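You operate a simulated robot arm through the tools that you are given. There is no shell and no other tool.

The job below is to be done with a simulated robot arm. You get a single attempt, and the scene is never put back.

JOB
Tidy up at the sorting table top. At the end: the green raddle tab from the sorting table top is on the warp table top; the blue raddle tab from the sorting table top is on the warp table top; the white raddle tab from the sorting table top is on the warp table top; the red spring cartridge stands on top of the brown cedar block; whatever was shut is shut again. Leave all else as you found it, and nothing knocked over. Set down upright: blue raddle tab, green raddle tab, white raddle tab.

It is judged by the outcome, as a careful person would: the job done as asked, and still so three seconds after it is handed in. It fails if anything else is knocked over, pushed out of place, dropped, spilled or broken.

ROBOT AND FRAMES
A 6-joint arm with a two-finger gripper, fixed in place. Base frame: the origin is at the foot of the arm, x ahead of it, y to its left, z up; the work surface is at about z = 0.76. Units: m, degrees, N and s.
With the tool pointing down near the work surface it reaches from about 0.3 to 0.68 m from the base axis. Its first joint turns from -66.0 to 66.0 degrees. Payload 2.45 kg.
The TCP is the grasp point between the finger pads, 0.03 m short of the fingertips. In the tool frame z runs along the fingers and y along their closing line. The gripper opens to 0.106 m. The gripper's body begins 0.079 m behind the TCP.
Orientation is that of the tool frame in the base frame, as [roll, pitch, yaw] about the fixed x, y, z axes, in that order (R = Rz(yaw) Ry(pitch) Rx(roll)). With the fingers straight down and closing along the base's y, the tool's x points along the base's -x, its y along +y and its z along -z.

CONTROLS
- The arm moves only by the tool servo_tool. Its argument "motion" is a list of rows, each an object of numbers (a shift or turn left out is 0, a gripper value left out holds the last): "x", "y", "z": the shift along the base's x, y, z in units of 500 mm (1.0 is 500 mm); "ax", "ay", "az": the turn, a rotation vector about the base's x, y, z in units of 45 degrees (1.0 is 45 degrees); "hand": the finger opening in m, from 0 to 0.106. In form: [{"x": .., "y": .., "z": .., "ax": .., "ay": .., "az": .., "hand": ..}, ...]. A call has 1 to 20 rows; each row is the pose to reach, as a shift and turn from the pose commanded when the call began. A call with a number of a shift or a turn outside -1 to 1 is refused whole. Each row takes 0.2 s and may step no farther than 0.05 m and 8.6 degrees from the row before; otherwise, or with a gripper value out of range, the whole call is refused. A pose out of reach is approached as far as the arm can. The call stops where the force on the tool passes 40 N (or 10 N more than at its start, if that is more) or the arm is blocked; 0.2 s more then pass. Each finger travels about 0.153 m/s and halts on what it meets, pressing with about 23 N; the grip force reading is that of the motor and also rises with nothing between the fingers. The clock runs only during rows and for 0.2 s after the last one: add rows that repeat a pose to give the fingers time. The reply holds the time, the measured pose of the TCP, the force on the tool along the base axes, the opening and the grip force, in the units named above and with some noise, with the torque about the TCP (base axes, N m) and any sound that the robot's microphone picked up.
- Cameras (640 x 400 px; columns grow to the right, rows downward): "scene" is fixed at [0.0621, 0.4314, 1.3845]; the picture's right is [-0.62, -0.79, 0.00], its down [-0.58, 0.46, -0.67] and it looks along [0.53, -0.41, -0.74] (base axes); focal length 294 px, centre (320, 200). "wrist" rides on the gripper at [0.076, -0.002, -0.106] in the tool frame; the picture's right is [0.02, 1.00, 0.00], its down [-0.78, 0.02, -0.62] and it looks along [-0.62, 0.01, 0.78] (tool axes); focal length 247 px, centre (320, 200). There is no depth. A picture from a camera that has moved, and an enlarged one, comes with that camera's place and axes in the base frame and with its lens.
- capture(camera): a new picture of that camera. No time passes.
- close_up(camera, box): a new picture of the part [left, top, right, bottom] of that camera's present view, enlarged. No time passes.
- sign_off(): hands the job in; it is judged then, once.

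Places have to be worked out from the pictures, the camera data and where the tool is seen. Open the gripper and draw the arm clear of the work before you hand the job in, unless the task says otherwise.

The tools are called after "Emit:" by a JSON object that holds its "fn" and its "kwargs". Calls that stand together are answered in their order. servo_tool: Moves the arm, as the interface text tells. Its arguments: {"type":"object","properties":{"motion":{"type":"array","items":{"type":"object","properties":{"x":{"type":"number"},"y":{"type":"number"},"z":{"type":"number"},"ax":{"type":"number"},"ay":{"type":"number"},"az":{"type":"number"},"hand":{"type":"number"}}}}},"required":["motion"]} The other tools are called the same way: capture (camera) takes a picture; close_up (camera, box) takes an enlarged picture of a part of a camera's view; sign_off () hands the job in.

At the start:

```text
time: 0.0
ee_pos: [0.3681, 0.1791, 1.0331]
ee_rot: [180.0, 0.0, 180.0]
contact_force: [-0.3, -0.1, -0.3]
moment: [0.01, -0.02, -0.01]
width: 0.1062
grip_force: 0.1
```

scene: 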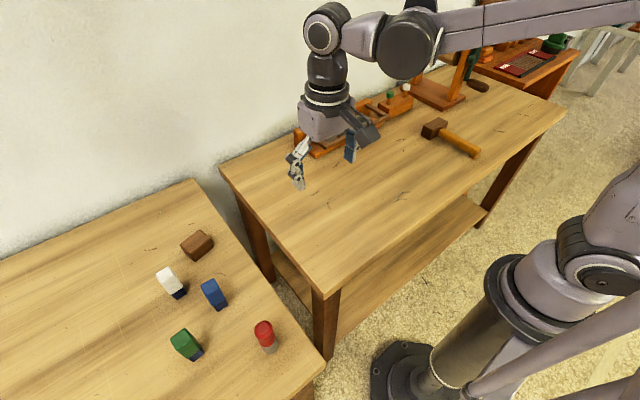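
wrist: 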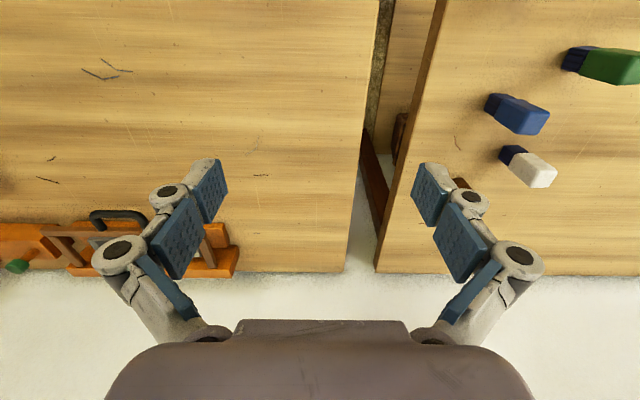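

I'll begin by looking closely at both views to identify the tables and objects before moving.

Emit:
{"fn": "close_up", "kwargs": {"camera": "scene", "box": [120, 200, 340, 380]}}

Emit:
{"fn": "close_up", "kwargs": {"camera": "scene", "box": [260, 20, 500, 220]}}

Emit:
{"fn": "close_up", "kwargs": {"camera": "wrist", "box": [360, 0, 640, 280]}}

Emit:
{"fn": "close_up", "kwargs": {"camera": "wrist", "box": [0, 120, 360, 320]}}

Emit:
{"fn": "close_up", "kwargs": {"camera": "scene", "box": [420, 0, 640, 130]}}

```text
2.22 times, centred on (230, 290) of scene
camera zoom: at [0.0621, 0.4314, 1.3845], right [-0.62, -0.79, 0.0], down [-0.58, 0.46, -0.67], along [0.53, -0.41, -0.74], focal length 654 px, centre (520, 0)
```

zoom: 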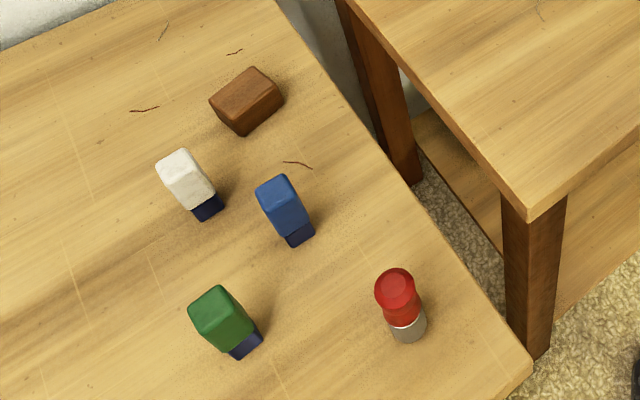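

```text
2.00 times, centred on (380, 120) of scene
camera zoom: at [0.0621, 0.4314, 1.3845], right [-0.62, -0.79, 0.0], down [-0.58, 0.46, -0.67], along [0.53, -0.41, -0.74], focal length 588 px, centre (200, 360)
```

zoom: 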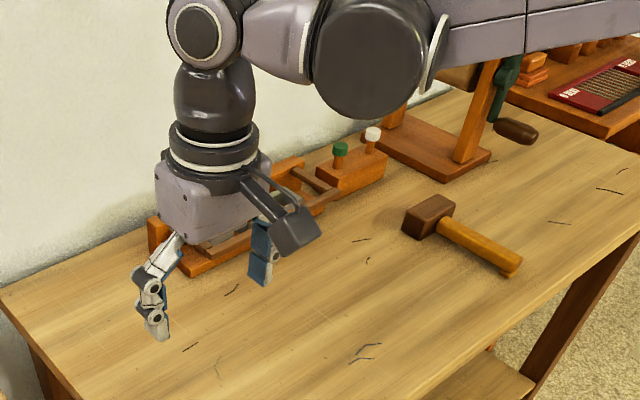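

```text
1.43 times, centred on (500, 140) of wrist
camera zoom: at [0.2902, 0.1781, 1.1401], right [-0.02, 1.0, 0.0], down [0.78, 0.02, 0.62], along [0.62, 0.01, -0.78], focal length 353 px, centre (63, 286)
```

zoom: 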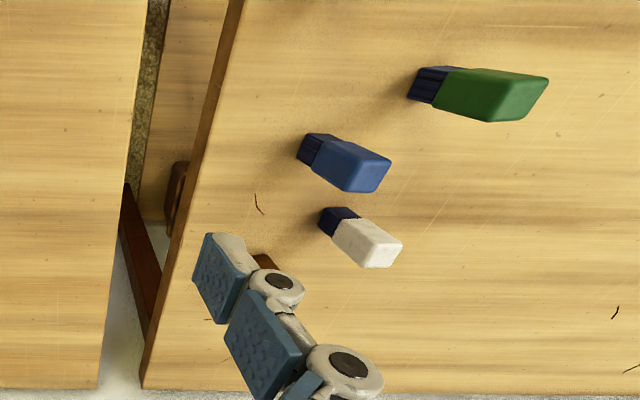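

```text
1.78 times, centred on (180, 220) of wrist
camera zoom: at [0.2902, 0.1781, 1.1401], right [-0.02, 1.0, 0.0], down [0.78, 0.02, 0.62], along [0.62, 0.01, -0.78], focal length 439 px, centre (569, 164)
```

zoom: 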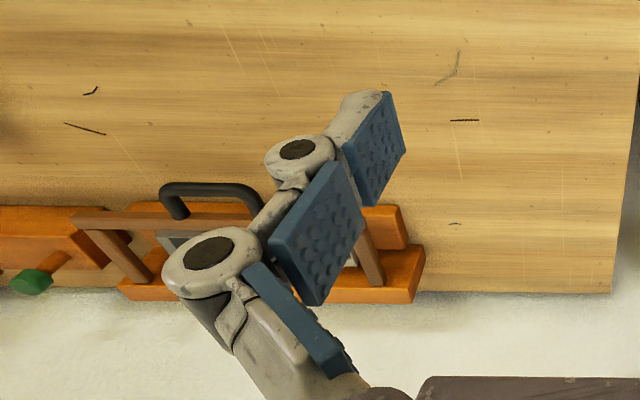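

```text
2.91 times, centred on (530, 65) of scene
camera zoom: at [0.0621, 0.4314, 1.3845], right [-0.62, -0.79, 0.0], down [-0.58, 0.46, -0.67], along [0.53, -0.41, -0.74], focal length 856 px, centre (-291, 593)
```

zoom: 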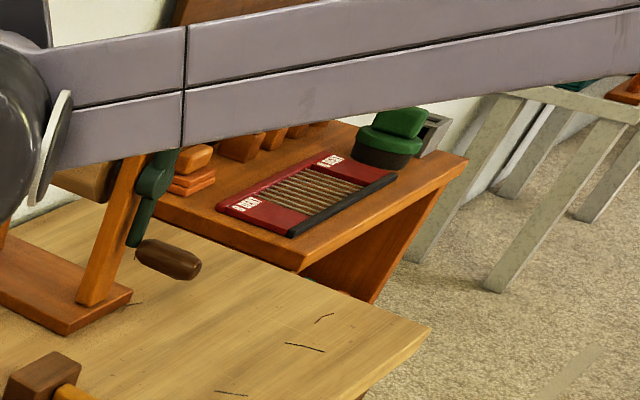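

The three upright tabs, the cedar block and the red cartridge stand on the left table (y > 0.33). The centre table (y < 0.25) has the loom tools and mallet. I'll zoom in further to measure shapes and orientations.

Emit:
{"fn": "close_up", "kwargs": {"camera": "scene", "box": [150, 220, 240, 310]}}

Emit:
{"fn": "close_up", "kwargs": {"camera": "scene", "box": [160, 310, 290, 370]}}

Emit:
{"fn": "close_up", "kwargs": {"camera": "wrist", "box": [480, 30, 640, 200]}}

```text
4.44 times, centred on (195, 265) of scene
camera zoom: at [0.0621, 0.4314, 1.3845], right [-0.62, -0.79, 0.0], down [-0.58, 0.46, -0.67], along [0.53, -0.41, -0.74], focal length 1308 px, centre (876, -89)
```

zoom: 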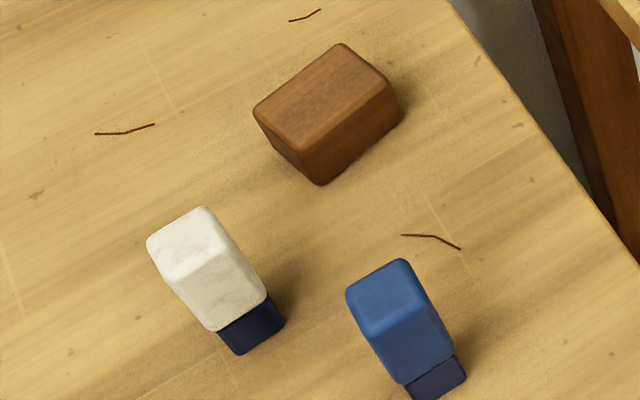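

```text
4.92 times, centred on (225, 340) of scene
camera zoom: at [0.0621, 0.4314, 1.3845], right [-0.62, -0.79, 0.0], down [-0.58, 0.46, -0.67], along [0.53, -0.41, -0.74], focal length 1449 px, centre (788, -489)
```

zoom: 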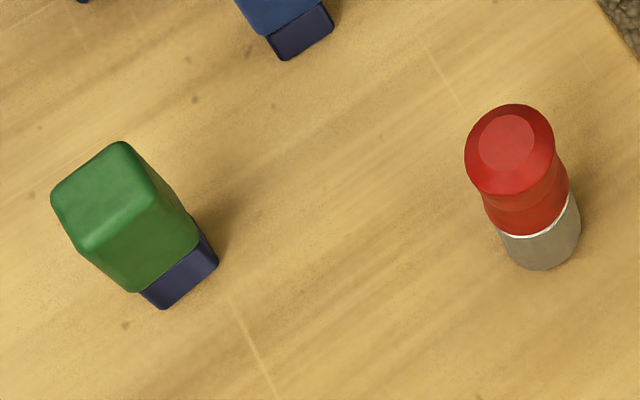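

```text
2.35 times, centred on (560, 115) of wrist
camera zoom: at [0.2902, 0.1781, 1.1401], right [-0.02, 1.0, 0.0], down [0.78, 0.02, 0.62], along [0.62, 0.01, -0.78], focal length 581 px, centre (-245, 400)
```

zoom: 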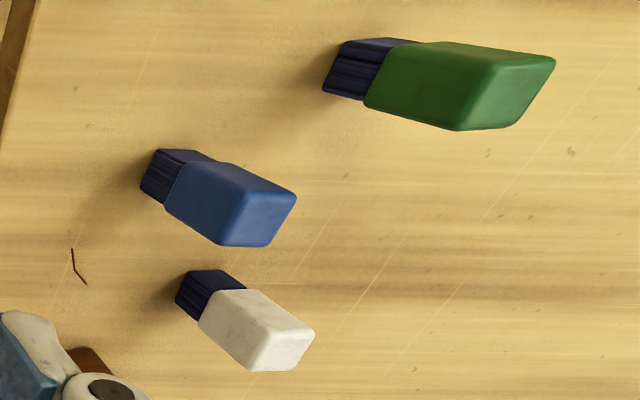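

The tabs look square to the base axes. I put blue at about (0.400, 0.442), white at (0.481, 0.500), green at (0.341, 0.520), the cartridge at (0.264, 0.405) and the block at (0.557, 0.421). I'll move the hand high over the sorting table for a better wrist view.

Emit:
{"fn": "servo_tool", "kwargs": {"motion": [{"x": -0.01, "y": 0.087, "z": 0, "hand": 0.07}, {"x": -0.02, "y": 0.174, "z": 0}, {"x": -0.03, "y": 0.261, "z": 0}, {"x": -0.04, "y": 0.348, "z": 0}, {"x": -0.05, "y": 0.435, "z": 0}, {"x": -0.056, "y": 0.522, "z": 0}, {"x": -0.056, "y": 0.522, "z": 0}]}}

Emit:
{"fn": "capture", "kwargs": {"camera": "wrist"}}

Emit:
{"fn": "capture", "kwargs": {"camera": "scene"}}

```text
time: 1.6
ee_pos: [0.3414, 0.4411, 1.0349]
ee_rot: [-180.0, 0.0, 179.9]
contact_force: [0.1, 1.1, -0.6]
moment: [-0.04, 0.0, 0.02]
width: 0.0702
grip_force: 0.0
```

```text
taken
camera wrist: at [0.2636, 0.4394, 1.1419], right [-0.02, 1.0, 0.0], down [0.78, 0.02, 0.62], along [0.62, 0.01, -0.78], focal length 247 px, centre (320, 200)
```

wrist: 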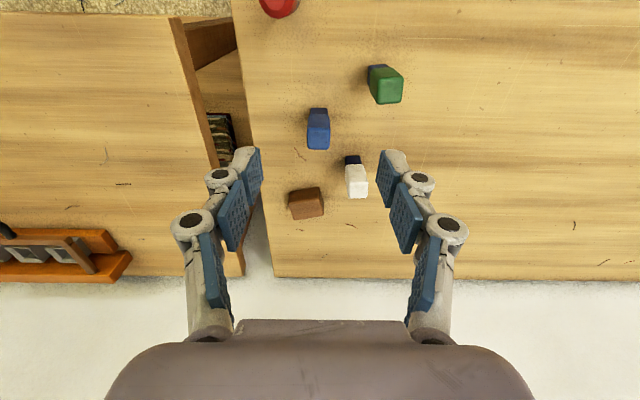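

```text
taken
```

scene: 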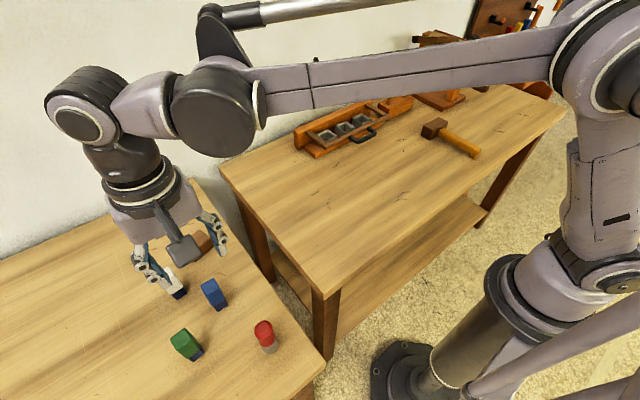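

Good clear view of all objects now. I'll enlarge the wrist view to refine positions.

Emit:
{"fn": "close_up", "kwargs": {"camera": "wrist", "box": [240, 50, 440, 230]}}

Emit:
{"fn": "close_up", "kwargs": {"camera": "wrist", "box": [270, 140, 380, 230]}}

Emit:
{"fn": "close_up", "kwargs": {"camera": "wrist", "box": [290, 50, 420, 160]}}

```text
2.22 times, centred on (340, 140) of wrist
camera zoom: at [0.2636, 0.4394, 1.1419], right [-0.02, 1.0, 0.0], down [0.78, 0.02, 0.62], along [0.62, 0.01, -0.78], focal length 549 px, centre (276, 333)
```

zoom: 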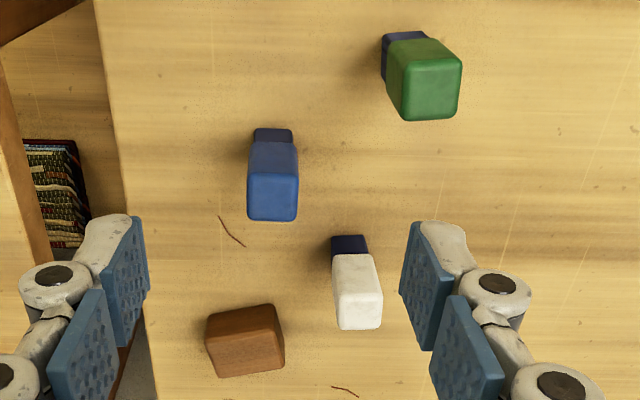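

```text
4.44 times, centred on (325, 185) of wrist
camera zoom: at [0.2636, 0.4394, 1.1419], right [-0.02, 1.0, 0.0], down [0.78, 0.02, 0.62], along [0.62, 0.01, -0.78], focal length 1098 px, centre (298, 267)
```

zoom: 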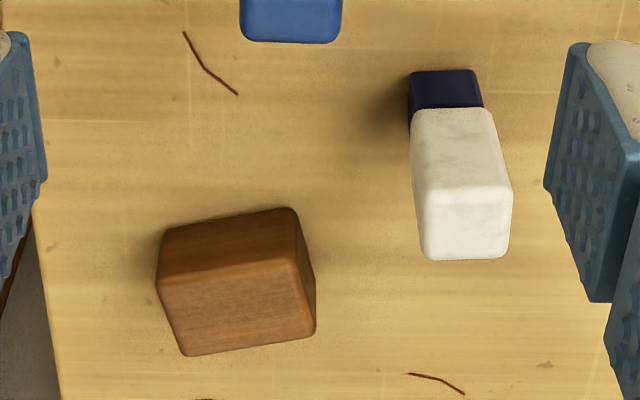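

```text
3.64 times, centred on (355, 105) of wrist
camera zoom: at [0.2636, 0.4394, 1.1419], right [-0.02, 1.0, 0.0], down [0.78, 0.02, 0.62], along [0.62, 0.01, -0.78], focal length 898 px, centre (193, 546)
```

zoom: 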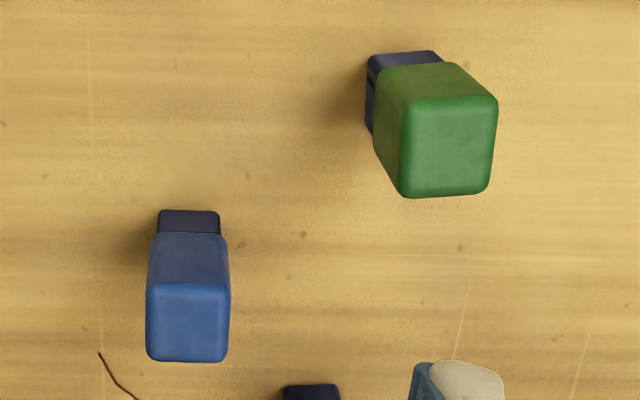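

The refined positions are blue (0.399, 0.4405), white (0.479, 0.500), green (0.339, 0.520) and block (0.559, 0.421), with tab tops near z = 0.846. I'll go above blue with the fingertips still clear of its top and check alignment.

Emit:
{"fn": "servo_tool", "kwargs": {"motion": [{"x": 0.08, "z": 0, "hand": 0.07}, {"x": 0.118, "z": -0.06}, {"x": 0.118, "z": -0.15}, {"x": 0.118, "z": -0.23}, {"x": 0.118, "z": -0.256}, {"x": 0.118, "z": -0.256}]}}

Emit:
{"fn": "capture", "kwargs": {"camera": "wrist"}}

Emit:
{"fn": "capture", "kwargs": {"camera": "scene"}}

```text
time: 3.0
ee_pos: [0.3983, 0.4423, 0.905]
ee_rot: [179.9, 0.0, -180.0]
contact_force: [0.2, 0.1, 0.7]
moment: [-0.01, 0.01, -0.01]
width: 0.0697
grip_force: 0.1
```

```text
taken
camera wrist: at [0.3209, 0.4407, 1.0129], right [-0.02, 1.0, 0.0], down [0.78, 0.02, 0.62], along [0.62, 0.01, -0.78], focal length 247 px, centre (320, 200)
```

wrist: 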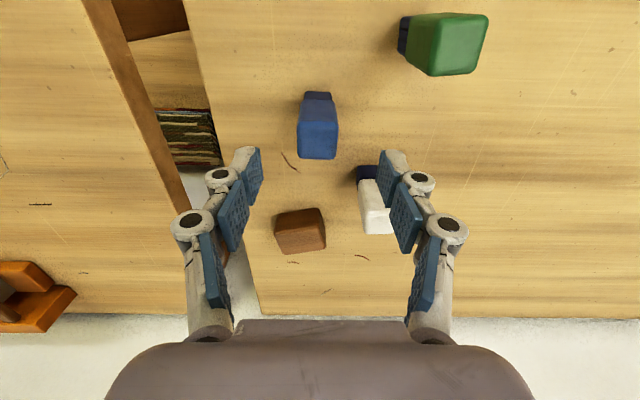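

```text
taken
```

scene: 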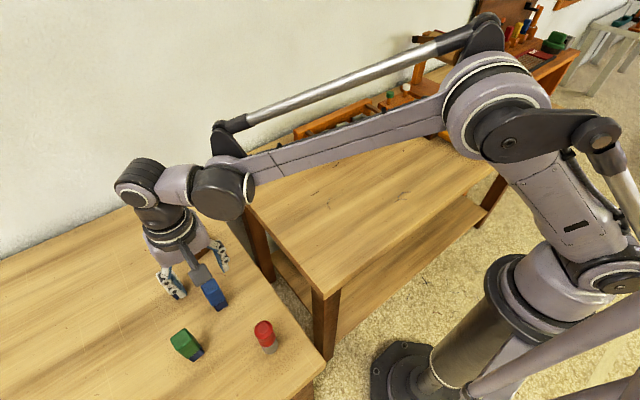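

Blue sits centred between the fingers. I'll descend to grip its head at z ≈ 0.818 and close.

Emit:
{"fn": "servo_tool", "kwargs": {"motion": [{"z": -0.06, "hand": 0.07}, {"z": -0.12}, {"z": -0.16}, {"z": -0.174}, {"z": -0.174}, {"z": -0.174, "hand": 0.05}, {"z": -0.174, "hand": 0.03}, {"z": -0.174, "hand": 0.015}, {"z": -0.174, "hand": 0.015}]}}

Emit:
{"fn": "capture", "kwargs": {"camera": "wrist"}}

Emit:
{"fn": "capture", "kwargs": {"camera": "scene"}}

```text
time: 5.0
ee_pos: [0.3977, 0.4404, 0.8179]
ee_rot: [180.0, 0.0, 179.9]
contact_force: [0.4, 0.4, -0.4]
moment: [0.0, -0.01, 0.0]
width: 0.029
grip_force: 23.3
```

```text
taken
camera wrist: at [0.3213, 0.4398, 0.9252], right [-0.02, 1.0, 0.0], down [0.78, 0.02, 0.62], along [0.62, 0.01, -0.78], focal length 247 px, centre (320, 200)
```

wrist: 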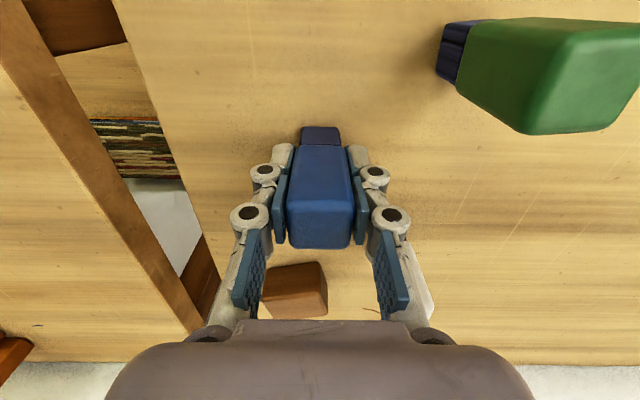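

```text
taken
```

scene: 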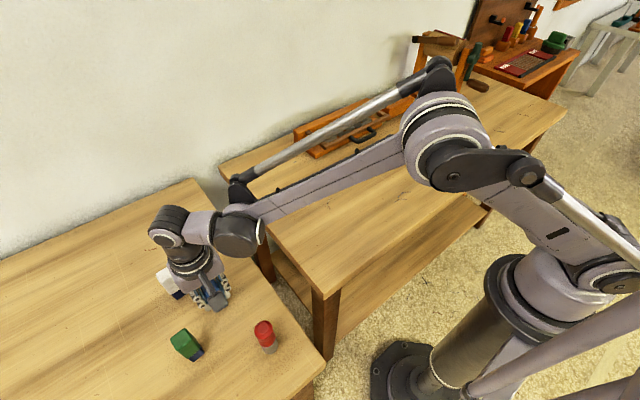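

Blue is gripped (opening 0.029, force 23 N). I'll lift straight up and carry it across toward the warp table at a safe height.

Emit:
{"fn": "servo_tool", "kwargs": {"motion": [{"z": 0.06, "hand": 0.015}, {"z": 0.14}, {"z": 0.22}, {"z": 0.26, "y": -0.03}, {"x": 0.005, "y": -0.11, "z": 0.26}, {"x": 0.01, "y": -0.2, "z": 0.26}, {"x": 0.015, "y": -0.29, "z": 0.26}, {"x": 0.02, "y": -0.38, "z": 0.26}, {"x": 0.025, "y": -0.47, "z": 0.26}, {"x": 0.03, "y": -0.56, "z": 0.26}, {"x": 0.035, "y": -0.65, "z": 0.26}, {"x": 0.04, "y": -0.74, "z": 0.26}, {"x": 0.042, "y": -0.83, "z": 0.26}, {"x": 0.042, "y": -0.92, "z": 0.26}, {"x": 0.042, "y": -0.92, "z": 0.26}]}}

Emit:
{"fn": "capture", "kwargs": {"camera": "wrist"}}

Emit:
{"fn": "capture", "kwargs": {"camera": "scene"}}

```text
time: 8.2
ee_pos: [0.4171, -0.0209, 0.9469]
ee_rot: [-180.0, 0.1, 180.0]
contact_force: [-0.4, 0.6, -0.8]
moment: [-0.02, 0.02, 0.02]
width: 0.0288
grip_force: 22.6
```

```text
taken
camera wrist: at [0.3394, -0.0219, 1.0548], right [-0.02, 1.0, 0.0], down [0.78, 0.02, 0.62], along [0.62, 0.01, -0.78], focal length 247 px, centre (320, 200)
```

wrist: 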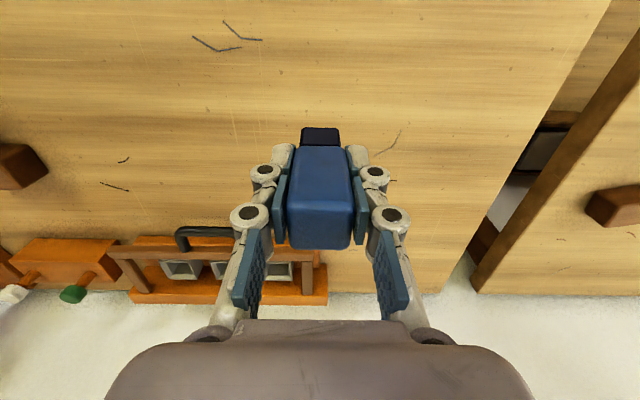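

```text
taken
```

scene: 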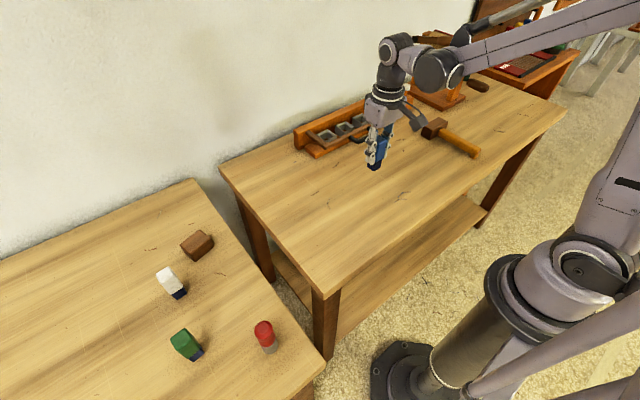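

Blue is held steadily over clear warp-table surface. I'll shift to y ≈ -0.08 and lower to about 5 mm above contact.

Emit:
{"fn": "servo_tool", "kwargs": {"motion": [{"y": -0.06, "z": 0, "hand": 0.015}, {"y": -0.12, "z": -0.04}, {"y": -0.12, "z": -0.12}, {"y": -0.12, "z": -0.19}, {"y": -0.12, "z": -0.23}, {"y": -0.12, "z": -0.25}, {"y": -0.12, "z": -0.25}]}}

Emit:
{"fn": "close_up", "kwargs": {"camera": "scene", "box": [340, 100, 460, 220]}}

Emit:
{"fn": "capture", "kwargs": {"camera": "wrist"}}

```text
time: 9.8
ee_pos: [0.419, -0.0799, 0.8223]
ee_rot: [180.0, 0.0, 179.9]
contact_force: [0.4, -0.7, -1.2]
moment: [-0.02, 0.01, 0.0]
width: 0.0288
grip_force: 23.3
```

```text
3.33 times, centred on (400, 160) of scene
camera zoom: at [0.0621, 0.4314, 1.3845], right [-0.62, -0.79, 0.0], down [-0.58, 0.46, -0.67], along [0.53, -0.41, -0.74], focal length 981 px, centre (53, 333)
```

zoom: 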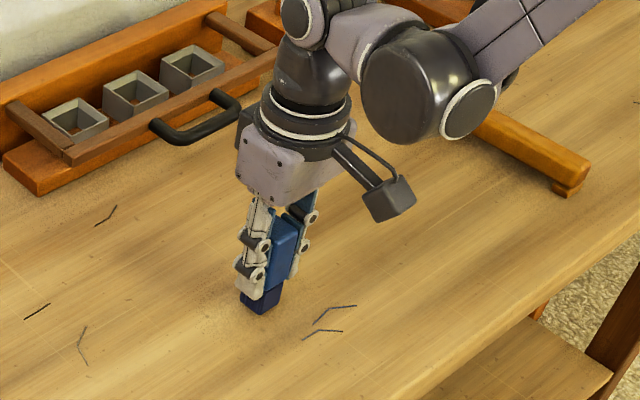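

```text
taken
camera wrist: at [0.3418, -0.0808, 0.9303], right [-0.02, 1.0, 0.0], down [0.78, 0.02, 0.62], along [0.62, 0.01, -0.78], focal length 247 px, centre (320, 200)
```

wrist: 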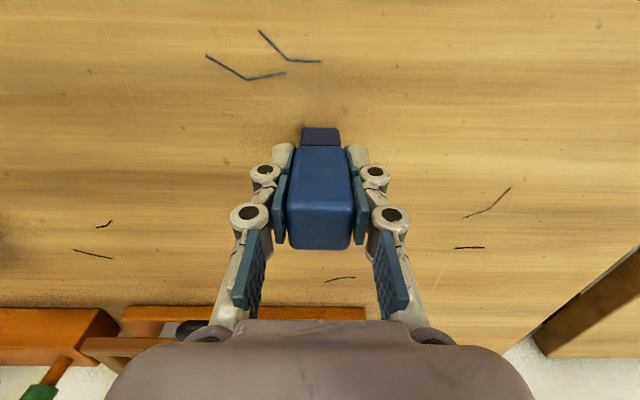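

No contact yet. I'll lower 3 mm and read the force.

Emit:
{"fn": "servo_tool", "kwargs": {"motion": [{"z": -0.003, "hand": 0.015}, {"z": -0.006}, {"z": -0.006}]}}

```text
time: 10.6
ee_pos: [0.4197, -0.0798, 0.8188]
ee_rot: [-180.0, 0.1, -180.0]
contact_force: [0.0, 0.6, -0.3]
moment: [0.01, 0.01, 0.0]
width: 0.0288
grip_force: 23.0
```

Emit:
{"fn": "servo_tool", "kwargs": {"motion": [{"z": -0.002, "hand": 0.015}, {"z": -0.004}, {"z": -0.004}]}}

```text
time: 11.4
ee_pos: [0.4182, -0.0792, 0.8168]
ee_rot: [-180.0, 0.0, -179.9]
contact_force: [0.3, 0.1, -0.9]
moment: [-0.01, 0.0, 0.02]
width: 0.029
grip_force: 23.1
```

Still no clear contact at the original height, so I'll lower another 1 mm step.

Emit:
{"fn": "servo_tool", "kwargs": {"motion": [{"z": -0.002, "hand": 0.015}, {"z": -0.002}]}}

Emit:
{"fn": "close_up", "kwargs": {"camera": "scene", "box": [355, 150, 415, 210]}}

```text
time: 12.0
ee_pos: [0.4183, -0.0801, 0.817]
ee_rot: [179.9, 0.0, -179.9]
contact_force: [-0.8, 2.5, 17.0]
moment: [0.08, 0.0, 0.04]
width: 0.0289
grip_force: 23.0
```

```text
6.67 times, centred on (385, 180) of scene
camera zoom: at [0.0618, 0.4315, 1.3845], right [-0.62, -0.79, 0.0], down [-0.58, 0.46, -0.67], along [0.53, -0.41, -0.74], focal length 1962 px, centre (-113, 333)
```

zoom: 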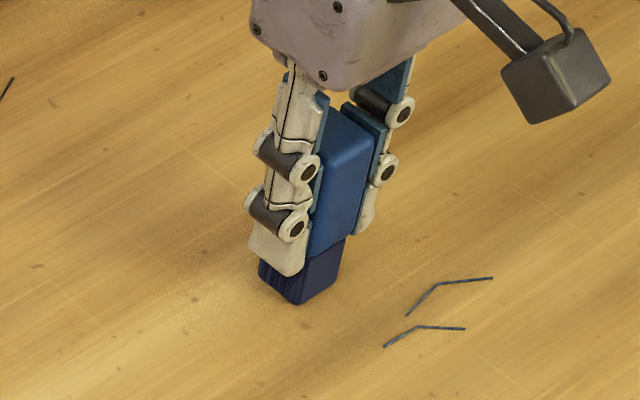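

Contact at 17 N: the base is on the table. I'll ease up slightly, open, and lift straight away.

Emit:
{"fn": "servo_tool", "kwargs": {"motion": [{"z": 0.001, "hand": 0.015}, {"z": 0.001, "hand": 0.03}, {"z": 0.001, "hand": 0.045}, {"z": 0.001, "hand": 0.065}, {"z": 0.001, "hand": 0.065}, {"z": 0.04, "hand": 0.065}, {"z": 0.12}, {"z": 0.2}, {"z": 0.266}, {"z": 0.266}]}}

Emit:
{"fn": "close_up", "kwargs": {"camera": "scene", "box": [340, 100, 460, 220]}}

Emit:
{"fn": "capture", "kwargs": {"camera": "wrist"}}

```text
time: 14.2
ee_pos: [0.419, -0.0794, 0.9511]
ee_rot: [-179.9, 0.0, 180.0]
contact_force: [-0.6, -0.2, -0.5]
moment: [-0.02, 0.0, -0.01]
width: 0.065
grip_force: 0.2
```

```text
3.33 times, centred on (400, 160) of scene
camera zoom: at [0.0621, 0.4314, 1.3845], right [-0.62, -0.79, 0.0], down [-0.58, 0.46, -0.67], along [0.53, -0.41, -0.74], focal length 981 px, centre (53, 333)
```

zoom: 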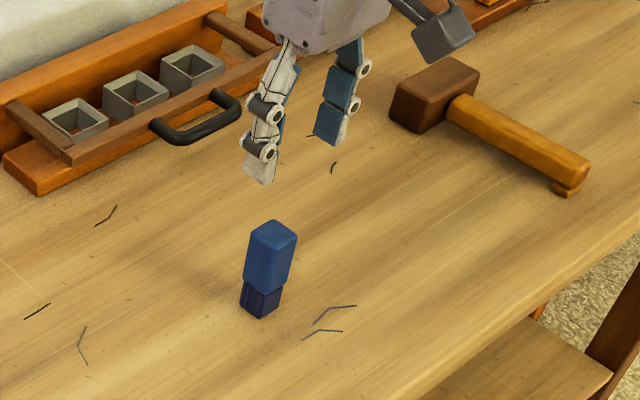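

```text
taken
camera wrist: at [0.3418, -0.0807, 1.0586], right [-0.02, 1.0, 0.0], down [0.78, 0.02, 0.62], along [0.62, 0.01, -0.78], focal length 247 px, centre (320, 200)
```

wrist: 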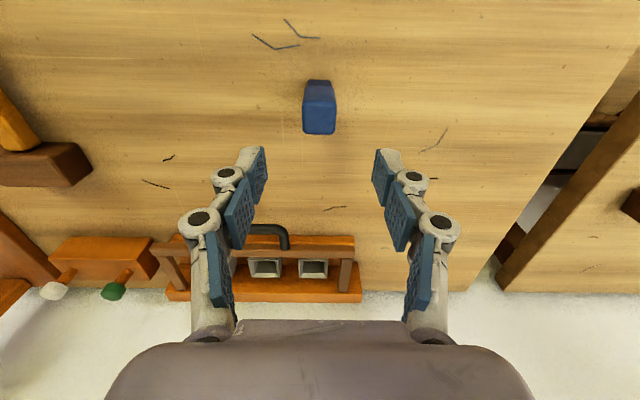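

Blue stands upright on the warp table. Now I'll travel back toward the green tab, with a small yaw of about +6° to match its faces.

Emit:
{"fn": "servo_tool", "kwargs": {"motion": [{"x": -0.01, "y": 0.09, "hand": 0.065}, {"x": -0.025, "y": 0.18}, {"x": -0.04, "y": 0.27}, {"x": -0.055, "y": 0.36}, {"x": -0.07, "y": 0.45}, {"x": -0.085, "y": 0.54}, {"x": -0.1, "y": 0.63}, {"x": -0.115, "y": 0.72}, {"x": -0.13, "y": 0.81}, {"x": -0.145, "y": 0.9, "az": 0.06}, {"x": -0.15, "y": 0.98, "az": 0.133}, {"x": -0.15, "y": 0.98, "az": 0.133}]}}

Emit:
{"fn": "capture", "kwargs": {"camera": "wrist"}}

```text
time: 16.8
ee_pos: [0.3454, 0.4116, 0.9498]
ee_rot: [180.0, -0.1, -173.9]
contact_force: [0.0, -0.2, -0.8]
moment: [0.01, -0.03, 0.01]
width: 0.0649
grip_force: 0.1
```

```text
taken
camera wrist: at [0.268, 0.4024, 1.0566], right [-0.13, 0.99, 0.0], down [0.78, 0.1, 0.62], along [0.62, 0.08, -0.78], focal length 247 px, centre (320, 200)
```

wrist: 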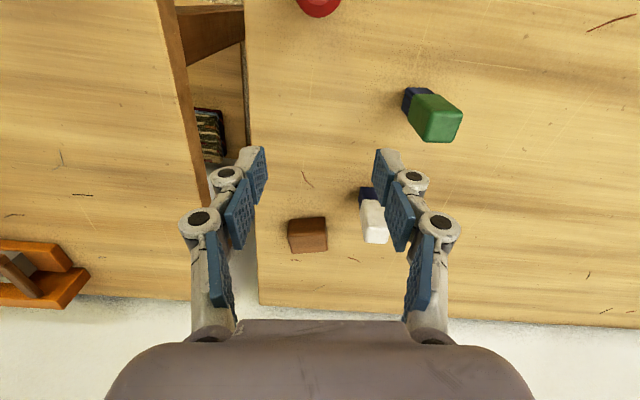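

Next I'll position directly above green and drop to just over its top for an alignment check.

Emit:
{"fn": "servo_tool", "kwargs": {"motion": [{"x": -0.005, "y": 0.08, "hand": 0.065}, {"x": -0.01, "y": 0.16}, {"x": -0.012, "y": 0.221}, {"x": -0.012, "y": 0.221, "z": -0.06}, {"x": -0.012, "y": 0.221, "z": -0.09}, {"x": -0.012, "y": 0.221, "z": -0.09}]}}

Emit:
{"fn": "capture", "kwargs": {"camera": "wrist"}}

Emit:
{"fn": "capture", "kwargs": {"camera": "scene"}}

```text
time: 18.2
ee_pos: [0.3405, 0.5201, 0.9037]
ee_rot: [-180.0, 0.0, -174.1]
contact_force: [0.0, 0.0, -0.5]
moment: [0.02, 0.0, 0.0]
width: 0.0649
grip_force: 0.1
```

```text
taken
camera wrist: at [0.2634, 0.5116, 1.0124], right [-0.12, 0.99, 0.0], down [0.78, 0.1, 0.62], along [0.62, 0.08, -0.78], focal length 247 px, centre (320, 200)
```

wrist: 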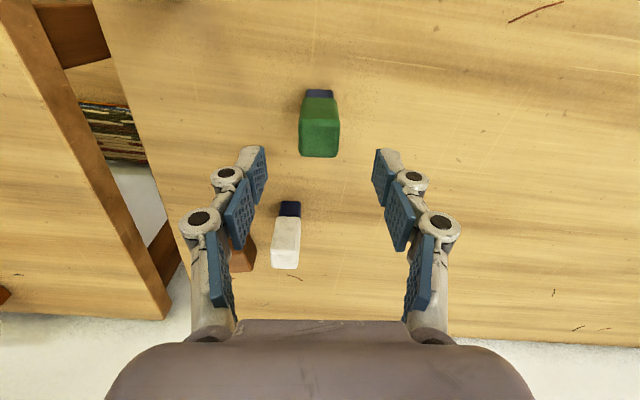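

```text
taken
```

scene: 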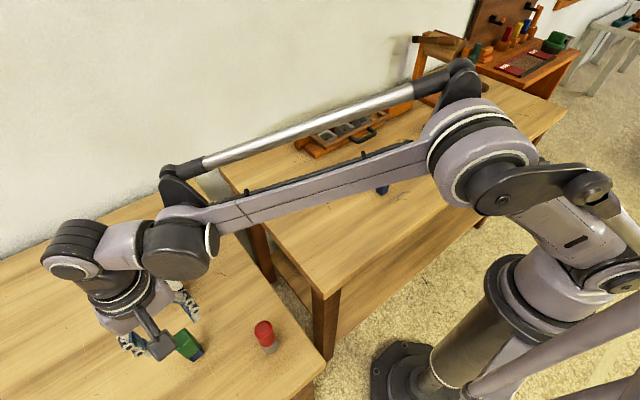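

Green is centred and square to the fingers. Descending to grip it.

Emit:
{"fn": "servo_tool", "kwargs": {"motion": [{"z": -0.06, "hand": 0.065}, {"z": -0.12}, {"z": -0.16}, {"z": -0.174}, {"z": -0.174}, {"z": -0.174, "hand": 0.05}, {"z": -0.174, "hand": 0.03}, {"z": -0.174, "hand": 0.015}, {"z": -0.174, "hand": 0.015}]}}

Emit:
{"fn": "capture", "kwargs": {"camera": "wrist"}}

```text
time: 20.2
ee_pos: [0.3394, 0.5212, 0.8172]
ee_rot: [-180.0, 0.0, -174.0]
contact_force: [-0.4, 0.0, 0.5]
moment: [0.0, 0.01, 0.01]
width: 0.0288
grip_force: 22.9
```

```text
taken
camera wrist: at [0.2625, 0.5115, 0.9251], right [-0.13, 0.99, 0.0], down [0.78, 0.1, 0.62], along [0.62, 0.08, -0.78], focal length 247 px, centre (320, 200)
```

wrist: 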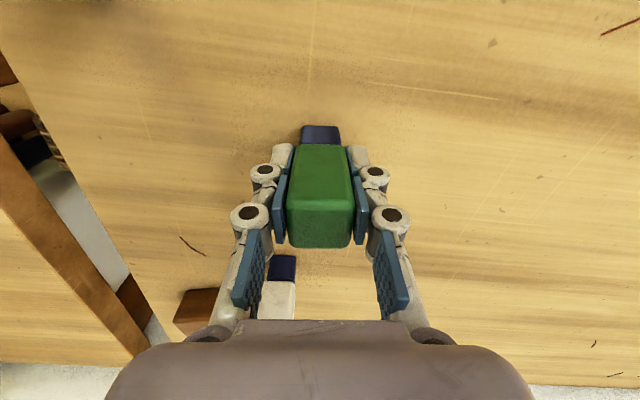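

Green gripped. Lifting and carrying it to the warp table at about (0.42, 0.03), leaving 11 cm to blue.

Emit:
{"fn": "servo_tool", "kwargs": {"motion": [{"z": 0.06, "hand": 0.015}, {"z": 0.14}, {"z": 0.22}, {"z": 0.264, "y": -0.03}, {"x": 0.01, "y": -0.11, "z": 0.264}, {"x": 0.025, "y": -0.2, "z": 0.264}, {"x": 0.04, "y": -0.29, "z": 0.264}, {"x": 0.055, "y": -0.38, "z": 0.264}, {"x": 0.07, "y": -0.47, "z": 0.264}, {"x": 0.085, "y": -0.56, "z": 0.264, "az": -0.03}, {"x": 0.1, "y": -0.65, "z": 0.264, "az": -0.06}, {"x": 0.115, "y": -0.74, "z": 0.264, "az": -0.09}, {"x": 0.13, "y": -0.83, "z": 0.264, "az": -0.12}, {"x": 0.145, "y": -0.91, "z": 0.264, "az": -0.133}, {"x": 0.162, "y": -0.981, "z": 0.264, "az": -0.133}, {"x": 0.162, "y": -0.981, "z": 0.264, "az": -0.133}]}}

Emit:
{"fn": "capture", "kwargs": {"camera": "wrist"}}

Emit:
{"fn": "capture", "kwargs": {"camera": "scene"}}

```text
time: 23.6
ee_pos: [0.419, 0.0276, 0.9483]
ee_rot: [-180.0, 0.0, 179.9]
contact_force: [0.8, 0.5, 0.4]
moment: [0.04, -0.01, 0.01]
width: 0.0291
grip_force: 22.7
```

```text
taken
camera wrist: at [0.342, 0.0266, 1.0568], right [-0.02, 1.0, 0.0], down [0.78, 0.02, 0.62], along [0.62, 0.01, -0.78], focal length 247 px, centre (320, 200)
```

wrist: 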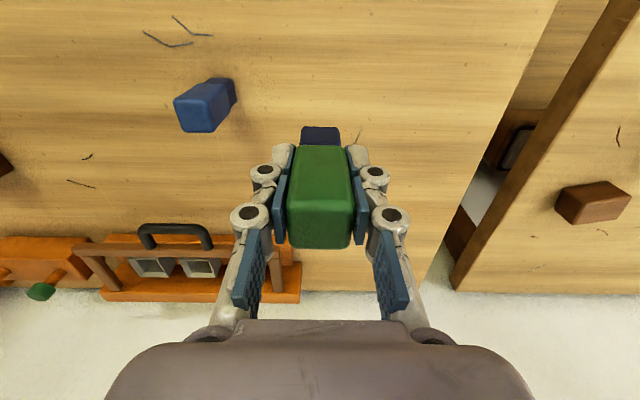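

```text
taken
```

scene: 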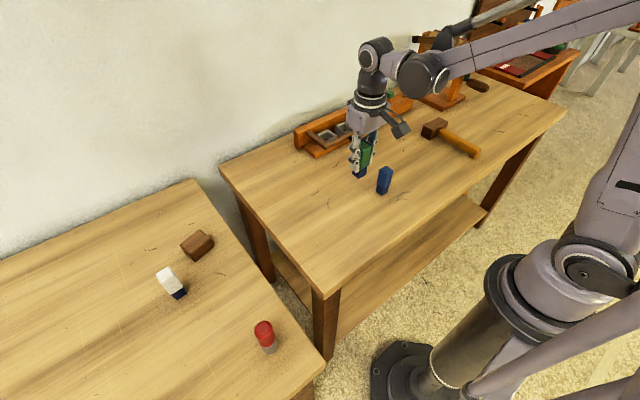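

Green is clear of blue. Lowering to just above contact height, then the last millimetres slowly.

Emit:
{"fn": "servo_tool", "kwargs": {"motion": [{"z": -0.08, "hand": 0.015}, {"z": -0.16}, {"z": -0.22}, {"z": -0.25}, {"z": -0.258}, {"z": -0.261}, {"z": -0.264}, {"z": -0.265}, {"z": -0.265}]}}

```text
time: 25.6
ee_pos: [0.4196, 0.0302, 0.8171]
ee_rot: [179.9, 0.1, 180.0]
contact_force: [-0.6, 1.9, 17.8]
moment: [0.04, -0.01, 0.01]
width: 0.0288
grip_force: 22.6
```

Contact at about 18 N. Easing up slightly, releasing and lifting clear.

Emit:
{"fn": "servo_tool", "kwargs": {"motion": [{"z": 0.001, "hand": 0.015}, {"z": 0.001, "hand": 0.03}, {"z": 0.001, "hand": 0.045}, {"z": 0.001, "hand": 0.065}, {"z": 0.001, "hand": 0.065}, {"z": 0.04, "hand": 0.065}, {"z": 0.12}, {"z": 0.2}, {"z": 0.266}, {"z": 0.266}]}}

Emit:
{"fn": "capture", "kwargs": {"camera": "scene"}}

Emit:
{"fn": "capture", "kwargs": {"camera": "wrist"}}

```text
time: 27.8
ee_pos: [0.4181, 0.0311, 0.9497]
ee_rot: [180.0, 0.0, -180.0]
contact_force: [0.6, -1.2, 0.7]
moment: [0.0, -0.01, -0.04]
width: 0.0652
grip_force: 0.0
```

```text
taken
```

scene: 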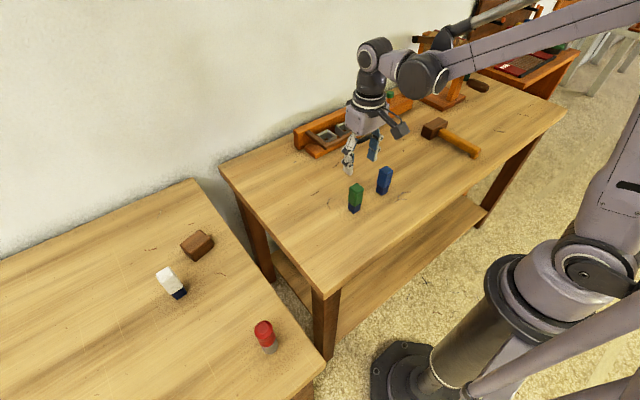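

```text
taken
camera wrist: at [0.3411, 0.0303, 1.0575], right [-0.02, 1.0, 0.0], down [0.78, 0.02, 0.62], along [0.62, 0.01, -0.78], focal length 247 px, centre (320, 200)
```

wrist: 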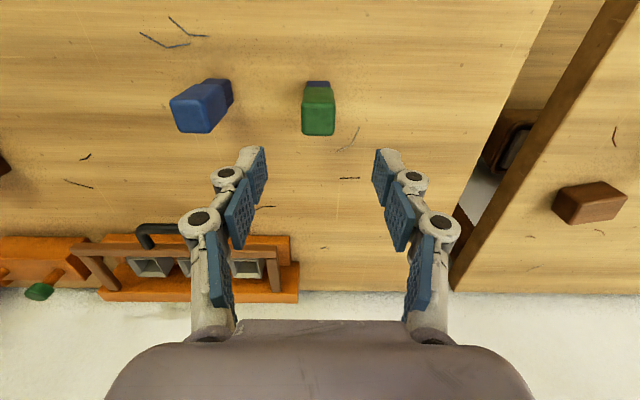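

Both tabs stand upright. Now I'll move high above the white tab at (0.479, 0.500) and check whether the arm reaches there with the tool vertical.

Emit:
{"fn": "servo_tool", "kwargs": {"motion": [{"x": 0.005, "y": 0.09, "hand": 0.065}, {"x": 0.015, "y": 0.18}, {"x": 0.025, "y": 0.27}, {"x": 0.035, "y": 0.36}, {"x": 0.045, "y": 0.45}, {"x": 0.055, "y": 0.54}, {"x": 0.065, "y": 0.63}, {"x": 0.075, "y": 0.72, "az": 0.04}, {"x": 0.085, "y": 0.81, "az": 0.08}, {"x": 0.1, "y": 0.89, "az": 0.122}, {"x": 0.118, "y": 0.94, "az": 0.122}, {"x": 0.118, "y": 0.94, "az": 0.122}]}}

Emit:
{"fn": "capture", "kwargs": {"camera": "wrist"}}

Emit:
{"fn": "capture", "kwargs": {"camera": "scene"}}

```text
time: 30.4
ee_pos: [0.4769, 0.4921, 0.9492]
ee_rot: [179.9, -0.1, -174.5]
contact_force: [0.2, 0.0, -0.6]
moment: [-0.01, 0.02, 0.01]
width: 0.0647
grip_force: 0.1
out of reach, approached as far as the arm can: row 11, 12
```

```text
taken
camera wrist: at [0.3994, 0.4838, 1.0566], right [-0.12, 0.99, 0.0], down [0.78, 0.09, 0.62], along [0.62, 0.07, -0.78], focal length 247 px, centre (320, 200)
```

wrist: 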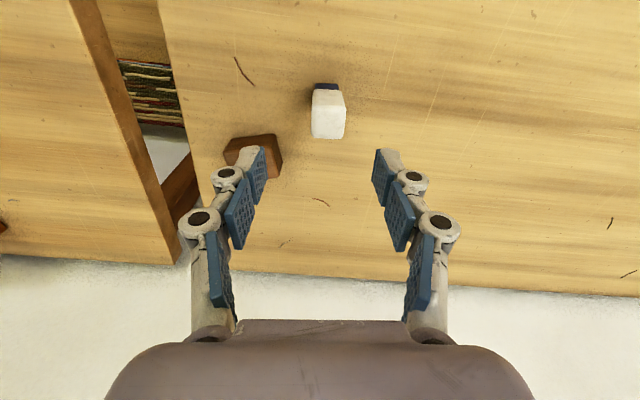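

```text
taken
```

scene: 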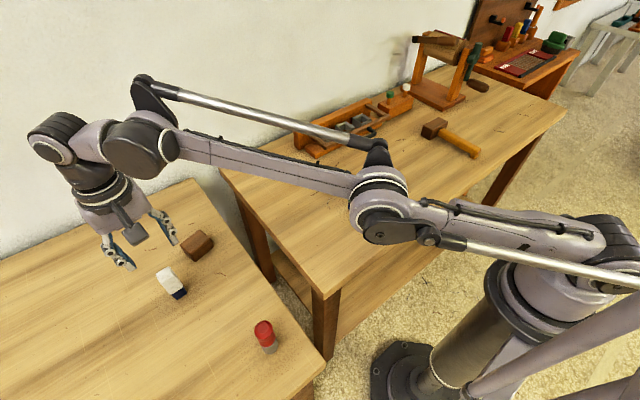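

Vertically the arm stops about 8 mm short (radius 0.685 against 0.692). I'll tilt the tool 12° about its closing line so the fingers point outward, which gains reach while the pads stay parallel to the tab's faces.

Emit:
{"fn": "servo_tool", "kwargs": {"motion": [{"ax": 0.0128, "ay": -0.1327, "hand": 0.065}, {"ax": 0.0256, "ay": -0.2653}, {"ax": 0.0256, "ay": -0.2653}, {"ax": 0.0256, "ay": -0.2653}]}}

Emit:
{"fn": "capture", "kwargs": {"camera": "wrist"}}

Emit:
{"fn": "capture", "kwargs": {"camera": "scene"}}

```text
time: 31.4
ee_pos: [0.4949, 0.5133, 0.959]
ee_rot: [-180.0, 12.0, -174.5]
contact_force: [0.5, -0.1, 0.2]
moment: [0.04, -0.01, 0.01]
width: 0.0652
grip_force: 0.0
out of reach, approached as far as the arm can: row 1, 2, 3, 4
```

```text
taken
camera wrist: at [0.3976, 0.5029, 1.0491], right [-0.12, 0.99, 0.0], down [0.63, 0.08, 0.77], along [0.77, 0.09, -0.64], focal length 247 px, centre (320, 200)
```

wrist: 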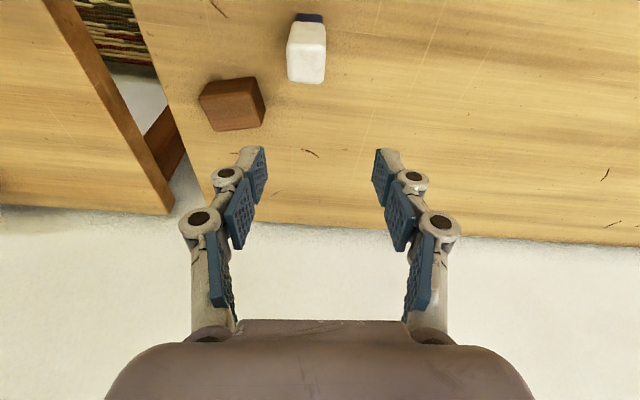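

```text
taken
```

scene: 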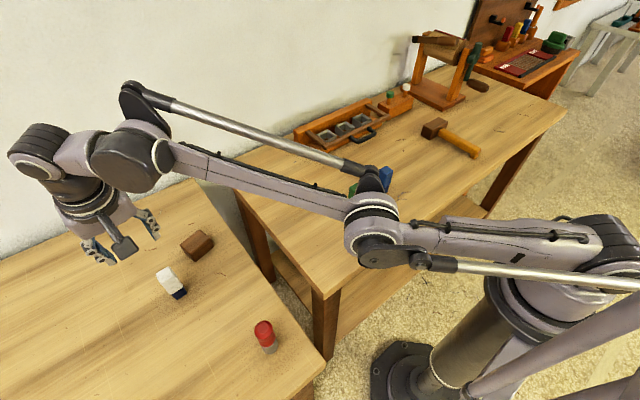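

The solver overshot near full extension. I'll back off inward to a clearly reachable pose, keeping the tilt, to re-establish an exact reference.

Emit:
{"fn": "servo_tool", "kwargs": {"motion": [{"x": -0.05, "y": -0.04, "hand": 0.065}, {"x": -0.1, "y": -0.08}, {"x": -0.14, "y": -0.12}, {"x": -0.14, "y": -0.12}]}}

Emit:
{"fn": "capture", "kwargs": {"camera": "wrist"}}

```text
time: 32.4
ee_pos: [0.4713, 0.5066, 1.0007]
ee_rot: [-180.0, 12.0, -174.6]
contact_force: [-0.1, -0.5, 0.2]
moment: [-0.02, -0.01, -0.01]
width: 0.065
grip_force: 0.1
out of reach, approached as far as the arm can: row 1, 2, 3, 4
```

```text
taken
camera wrist: at [0.3744, 0.4961, 1.0902], right [-0.12, 0.99, 0.0], down [0.63, 0.08, 0.77], along [0.77, 0.09, -0.64], focal length 247 px, centre (320, 200)
```

wrist: 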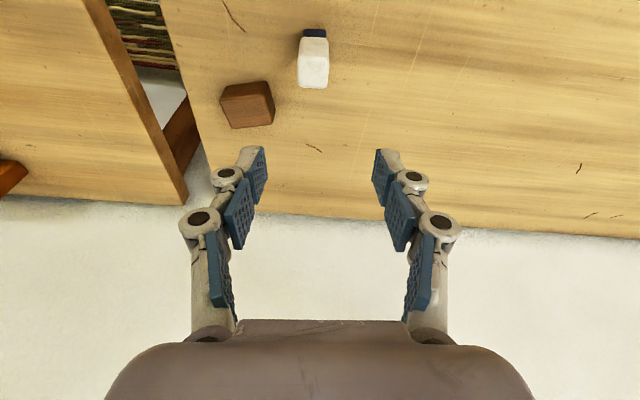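

That result is odd, with the arm higher and farther than commanded. I'll look at the arm's posture before doing anything else.

Emit:
{"fn": "capture", "kwargs": {"camera": "scene"}}

```text
taken
```

scene: 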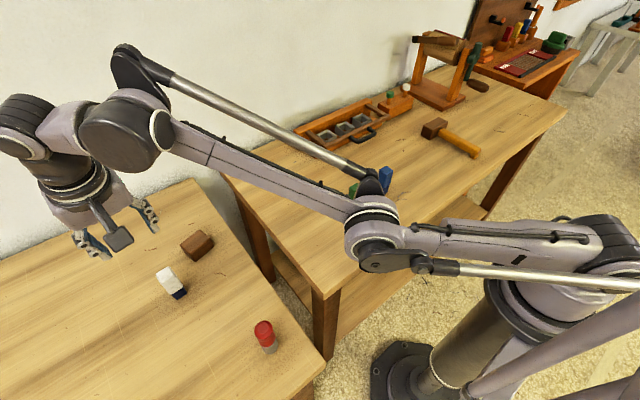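

The elbow has flipped below the shoulder–wrist line: it passed through the straight-arm singularity and went elbow-down. I'll stretch the arm outward at a safe height so it straightens, then bring it back so it folds elbow-up.

Emit:
{"fn": "servo_tool", "kwargs": {"motion": [{"x": 0.06, "y": 0.065, "z": -0.015, "hand": 0.065}, {"x": 0.12, "y": 0.13, "z": -0.03}, {"x": 0.18, "y": 0.195, "z": -0.045}, {"x": 0.24, "y": 0.26, "z": -0.06}, {"x": 0.24, "y": 0.26, "z": -0.06}]}}

Emit:
{"fn": "capture", "kwargs": {"camera": "scene"}}

```text
time: 33.6
ee_pos: [0.4929, 0.5273, 0.9438]
ee_rot: [-179.9, 11.9, -174.6]
contact_force: [0.1, 1.3, -0.4]
moment: [0.0, -0.02, 0.02]
width: 0.065
grip_force: 0.1
out of reach, approached as far as the arm can: row 1, 2, 3, 4, 5
```

```text
taken
```

scene: 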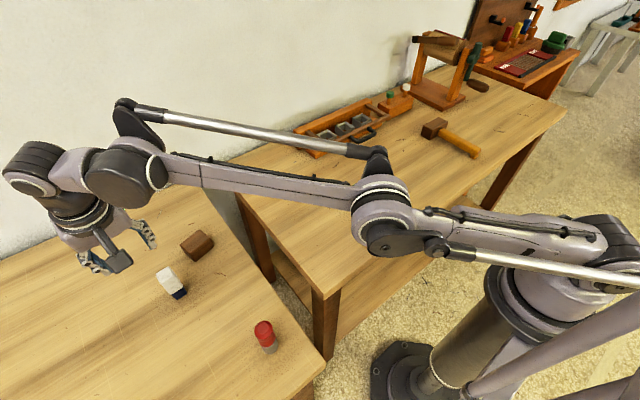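

The arm is straight now (shoulder, elbow and wrist collinear). I'll move slightly down first, so the forearm folds downward, then inward.

Emit:
{"fn": "servo_tool", "kwargs": {"motion": [{"z": -0.03, "hand": 0.065}, {"z": -0.06}, {"x": -0.05, "y": -0.055, "z": -0.06}, {"x": -0.1, "y": -0.11, "z": -0.06}, {"x": -0.15, "y": -0.16, "z": -0.06}, {"x": -0.2, "y": -0.21, "z": -0.06}, {"x": -0.2, "y": -0.21, "z": -0.06}]}}

Emit:
{"fn": "capture", "kwargs": {"camera": "scene"}}

```text
time: 35.2
ee_pos: [0.3899, 0.4203, 0.9147]
ee_rot: [-180.0, 11.9, -174.5]
contact_force: [-0.5, 0.4, 0.2]
moment: [0.01, 0.02, -0.02]
width: 0.0653
grip_force: 0.1
```

```text
taken
```

scene: 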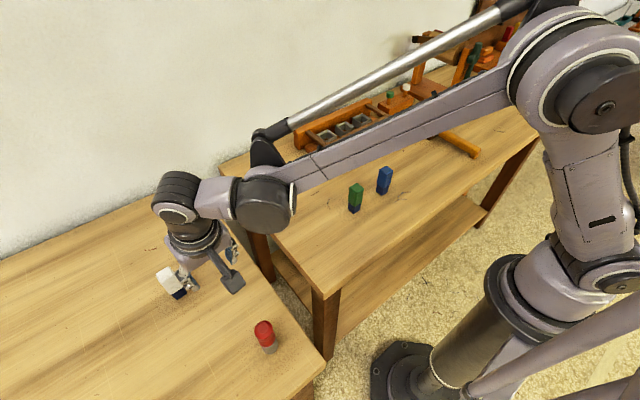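

Elbow-up is recovered and the pose is exact again. With the 12° tilt the maximum radius is about 0.72, so the white tab at 0.692 is within reach. I'll move above it.

Emit:
{"fn": "servo_tool", "kwargs": {"motion": [{"x": 0.06, "y": 0.055, "z": 0.012, "hand": 0.065}, {"x": 0.12, "y": 0.11, "z": 0.012}, {"x": 0.175, "y": 0.157, "z": 0.012}, {"x": 0.175, "y": 0.157, "z": 0.012}, {"x": 0.175, "y": 0.157, "z": 0.012}]}}

Emit:
{"fn": "capture", "kwargs": {"camera": "wrist"}}

Emit:
{"fn": "capture", "kwargs": {"camera": "scene"}}

```text
time: 36.4
ee_pos: [0.4775, 0.4994, 0.9233]
ee_rot: [-179.9, 12.0, -174.4]
contact_force: [0.4, -0.2, -0.5]
moment: [-0.02, -0.05, 0.02]
width: 0.0649
grip_force: 0.1
```

```text
taken
camera wrist: at [0.3802, 0.4881, 1.0128], right [-0.12, 0.99, 0.0], down [0.63, 0.08, 0.77], along [0.77, 0.09, -0.64], focal length 247 px, centre (320, 200)
```

wrist: 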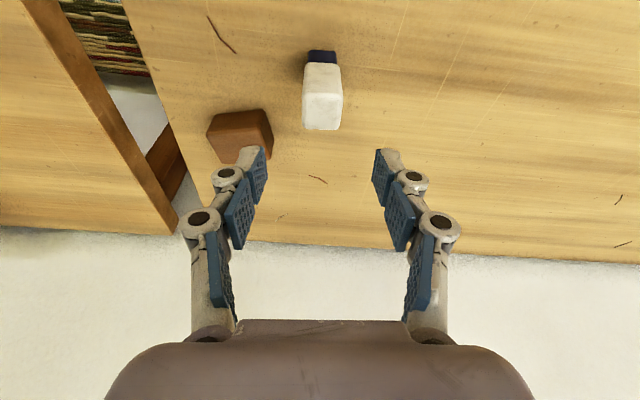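

```text
taken
```

scene: 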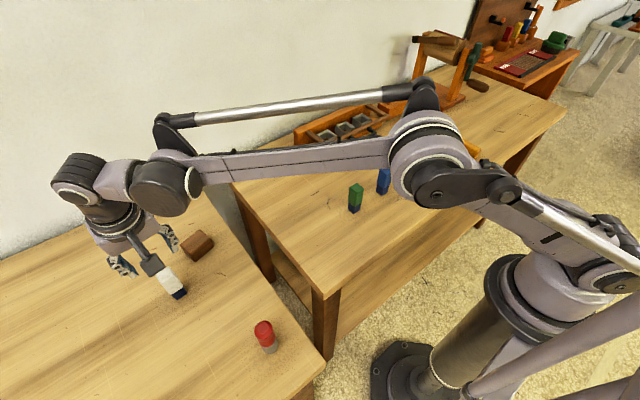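

White is centred between the fingers. I'll descend vertically with the tilt held, then close.

Emit:
{"fn": "servo_tool", "kwargs": {"motion": [{"z": -0.06, "y": 0.001, "hand": 0.065}, {"z": -0.12, "y": 0.001}, {"z": -0.17, "y": 0.001}, {"z": -0.2, "y": 0.001}, {"z": -0.207, "y": 0.001}, {"z": -0.207, "y": 0.001}]}}

Emit:
{"fn": "capture", "kwargs": {"camera": "wrist"}}

Emit:
{"fn": "close_up", "kwargs": {"camera": "scene", "box": [90, 200, 250, 320]}}

```text
time: 37.8
ee_pos: [0.4781, 0.5014, 0.8189]
ee_rot: [-180.0, 12.0, -174.5]
contact_force: [-0.1, 0.0, 0.3]
moment: [-0.03, 0.0, -0.05]
width: 0.0649
grip_force: 0.1
```

```text
taken
camera wrist: at [0.3812, 0.4906, 0.9074], right [-0.12, 0.99, 0.0], down [0.63, 0.08, 0.77], along [0.77, 0.09, -0.64], focal length 247 px, centre (320, 200)
```

wrist: 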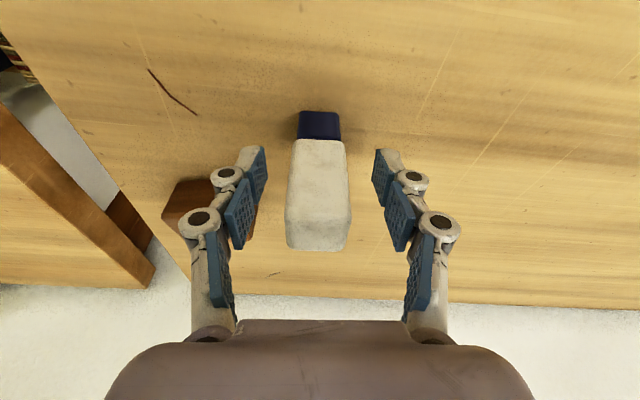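

```text
3.33 times, centred on (170, 260) of scene
camera zoom: at [0.0621, 0.4314, 1.3845], right [-0.62, -0.79, 0.0], down [-0.58, 0.46, -0.67], along [0.53, -0.41, -0.74], focal length 981 px, centre (820, 0)
```

zoom: 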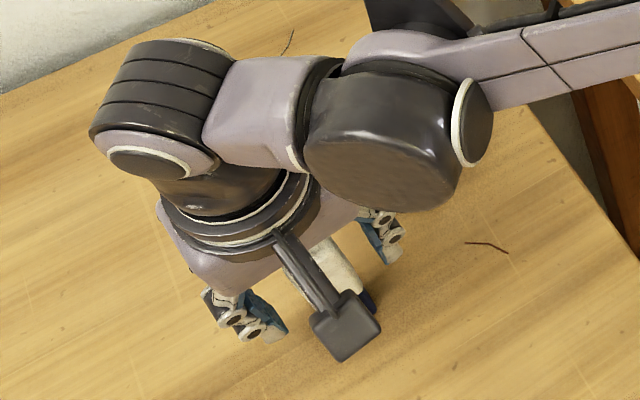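

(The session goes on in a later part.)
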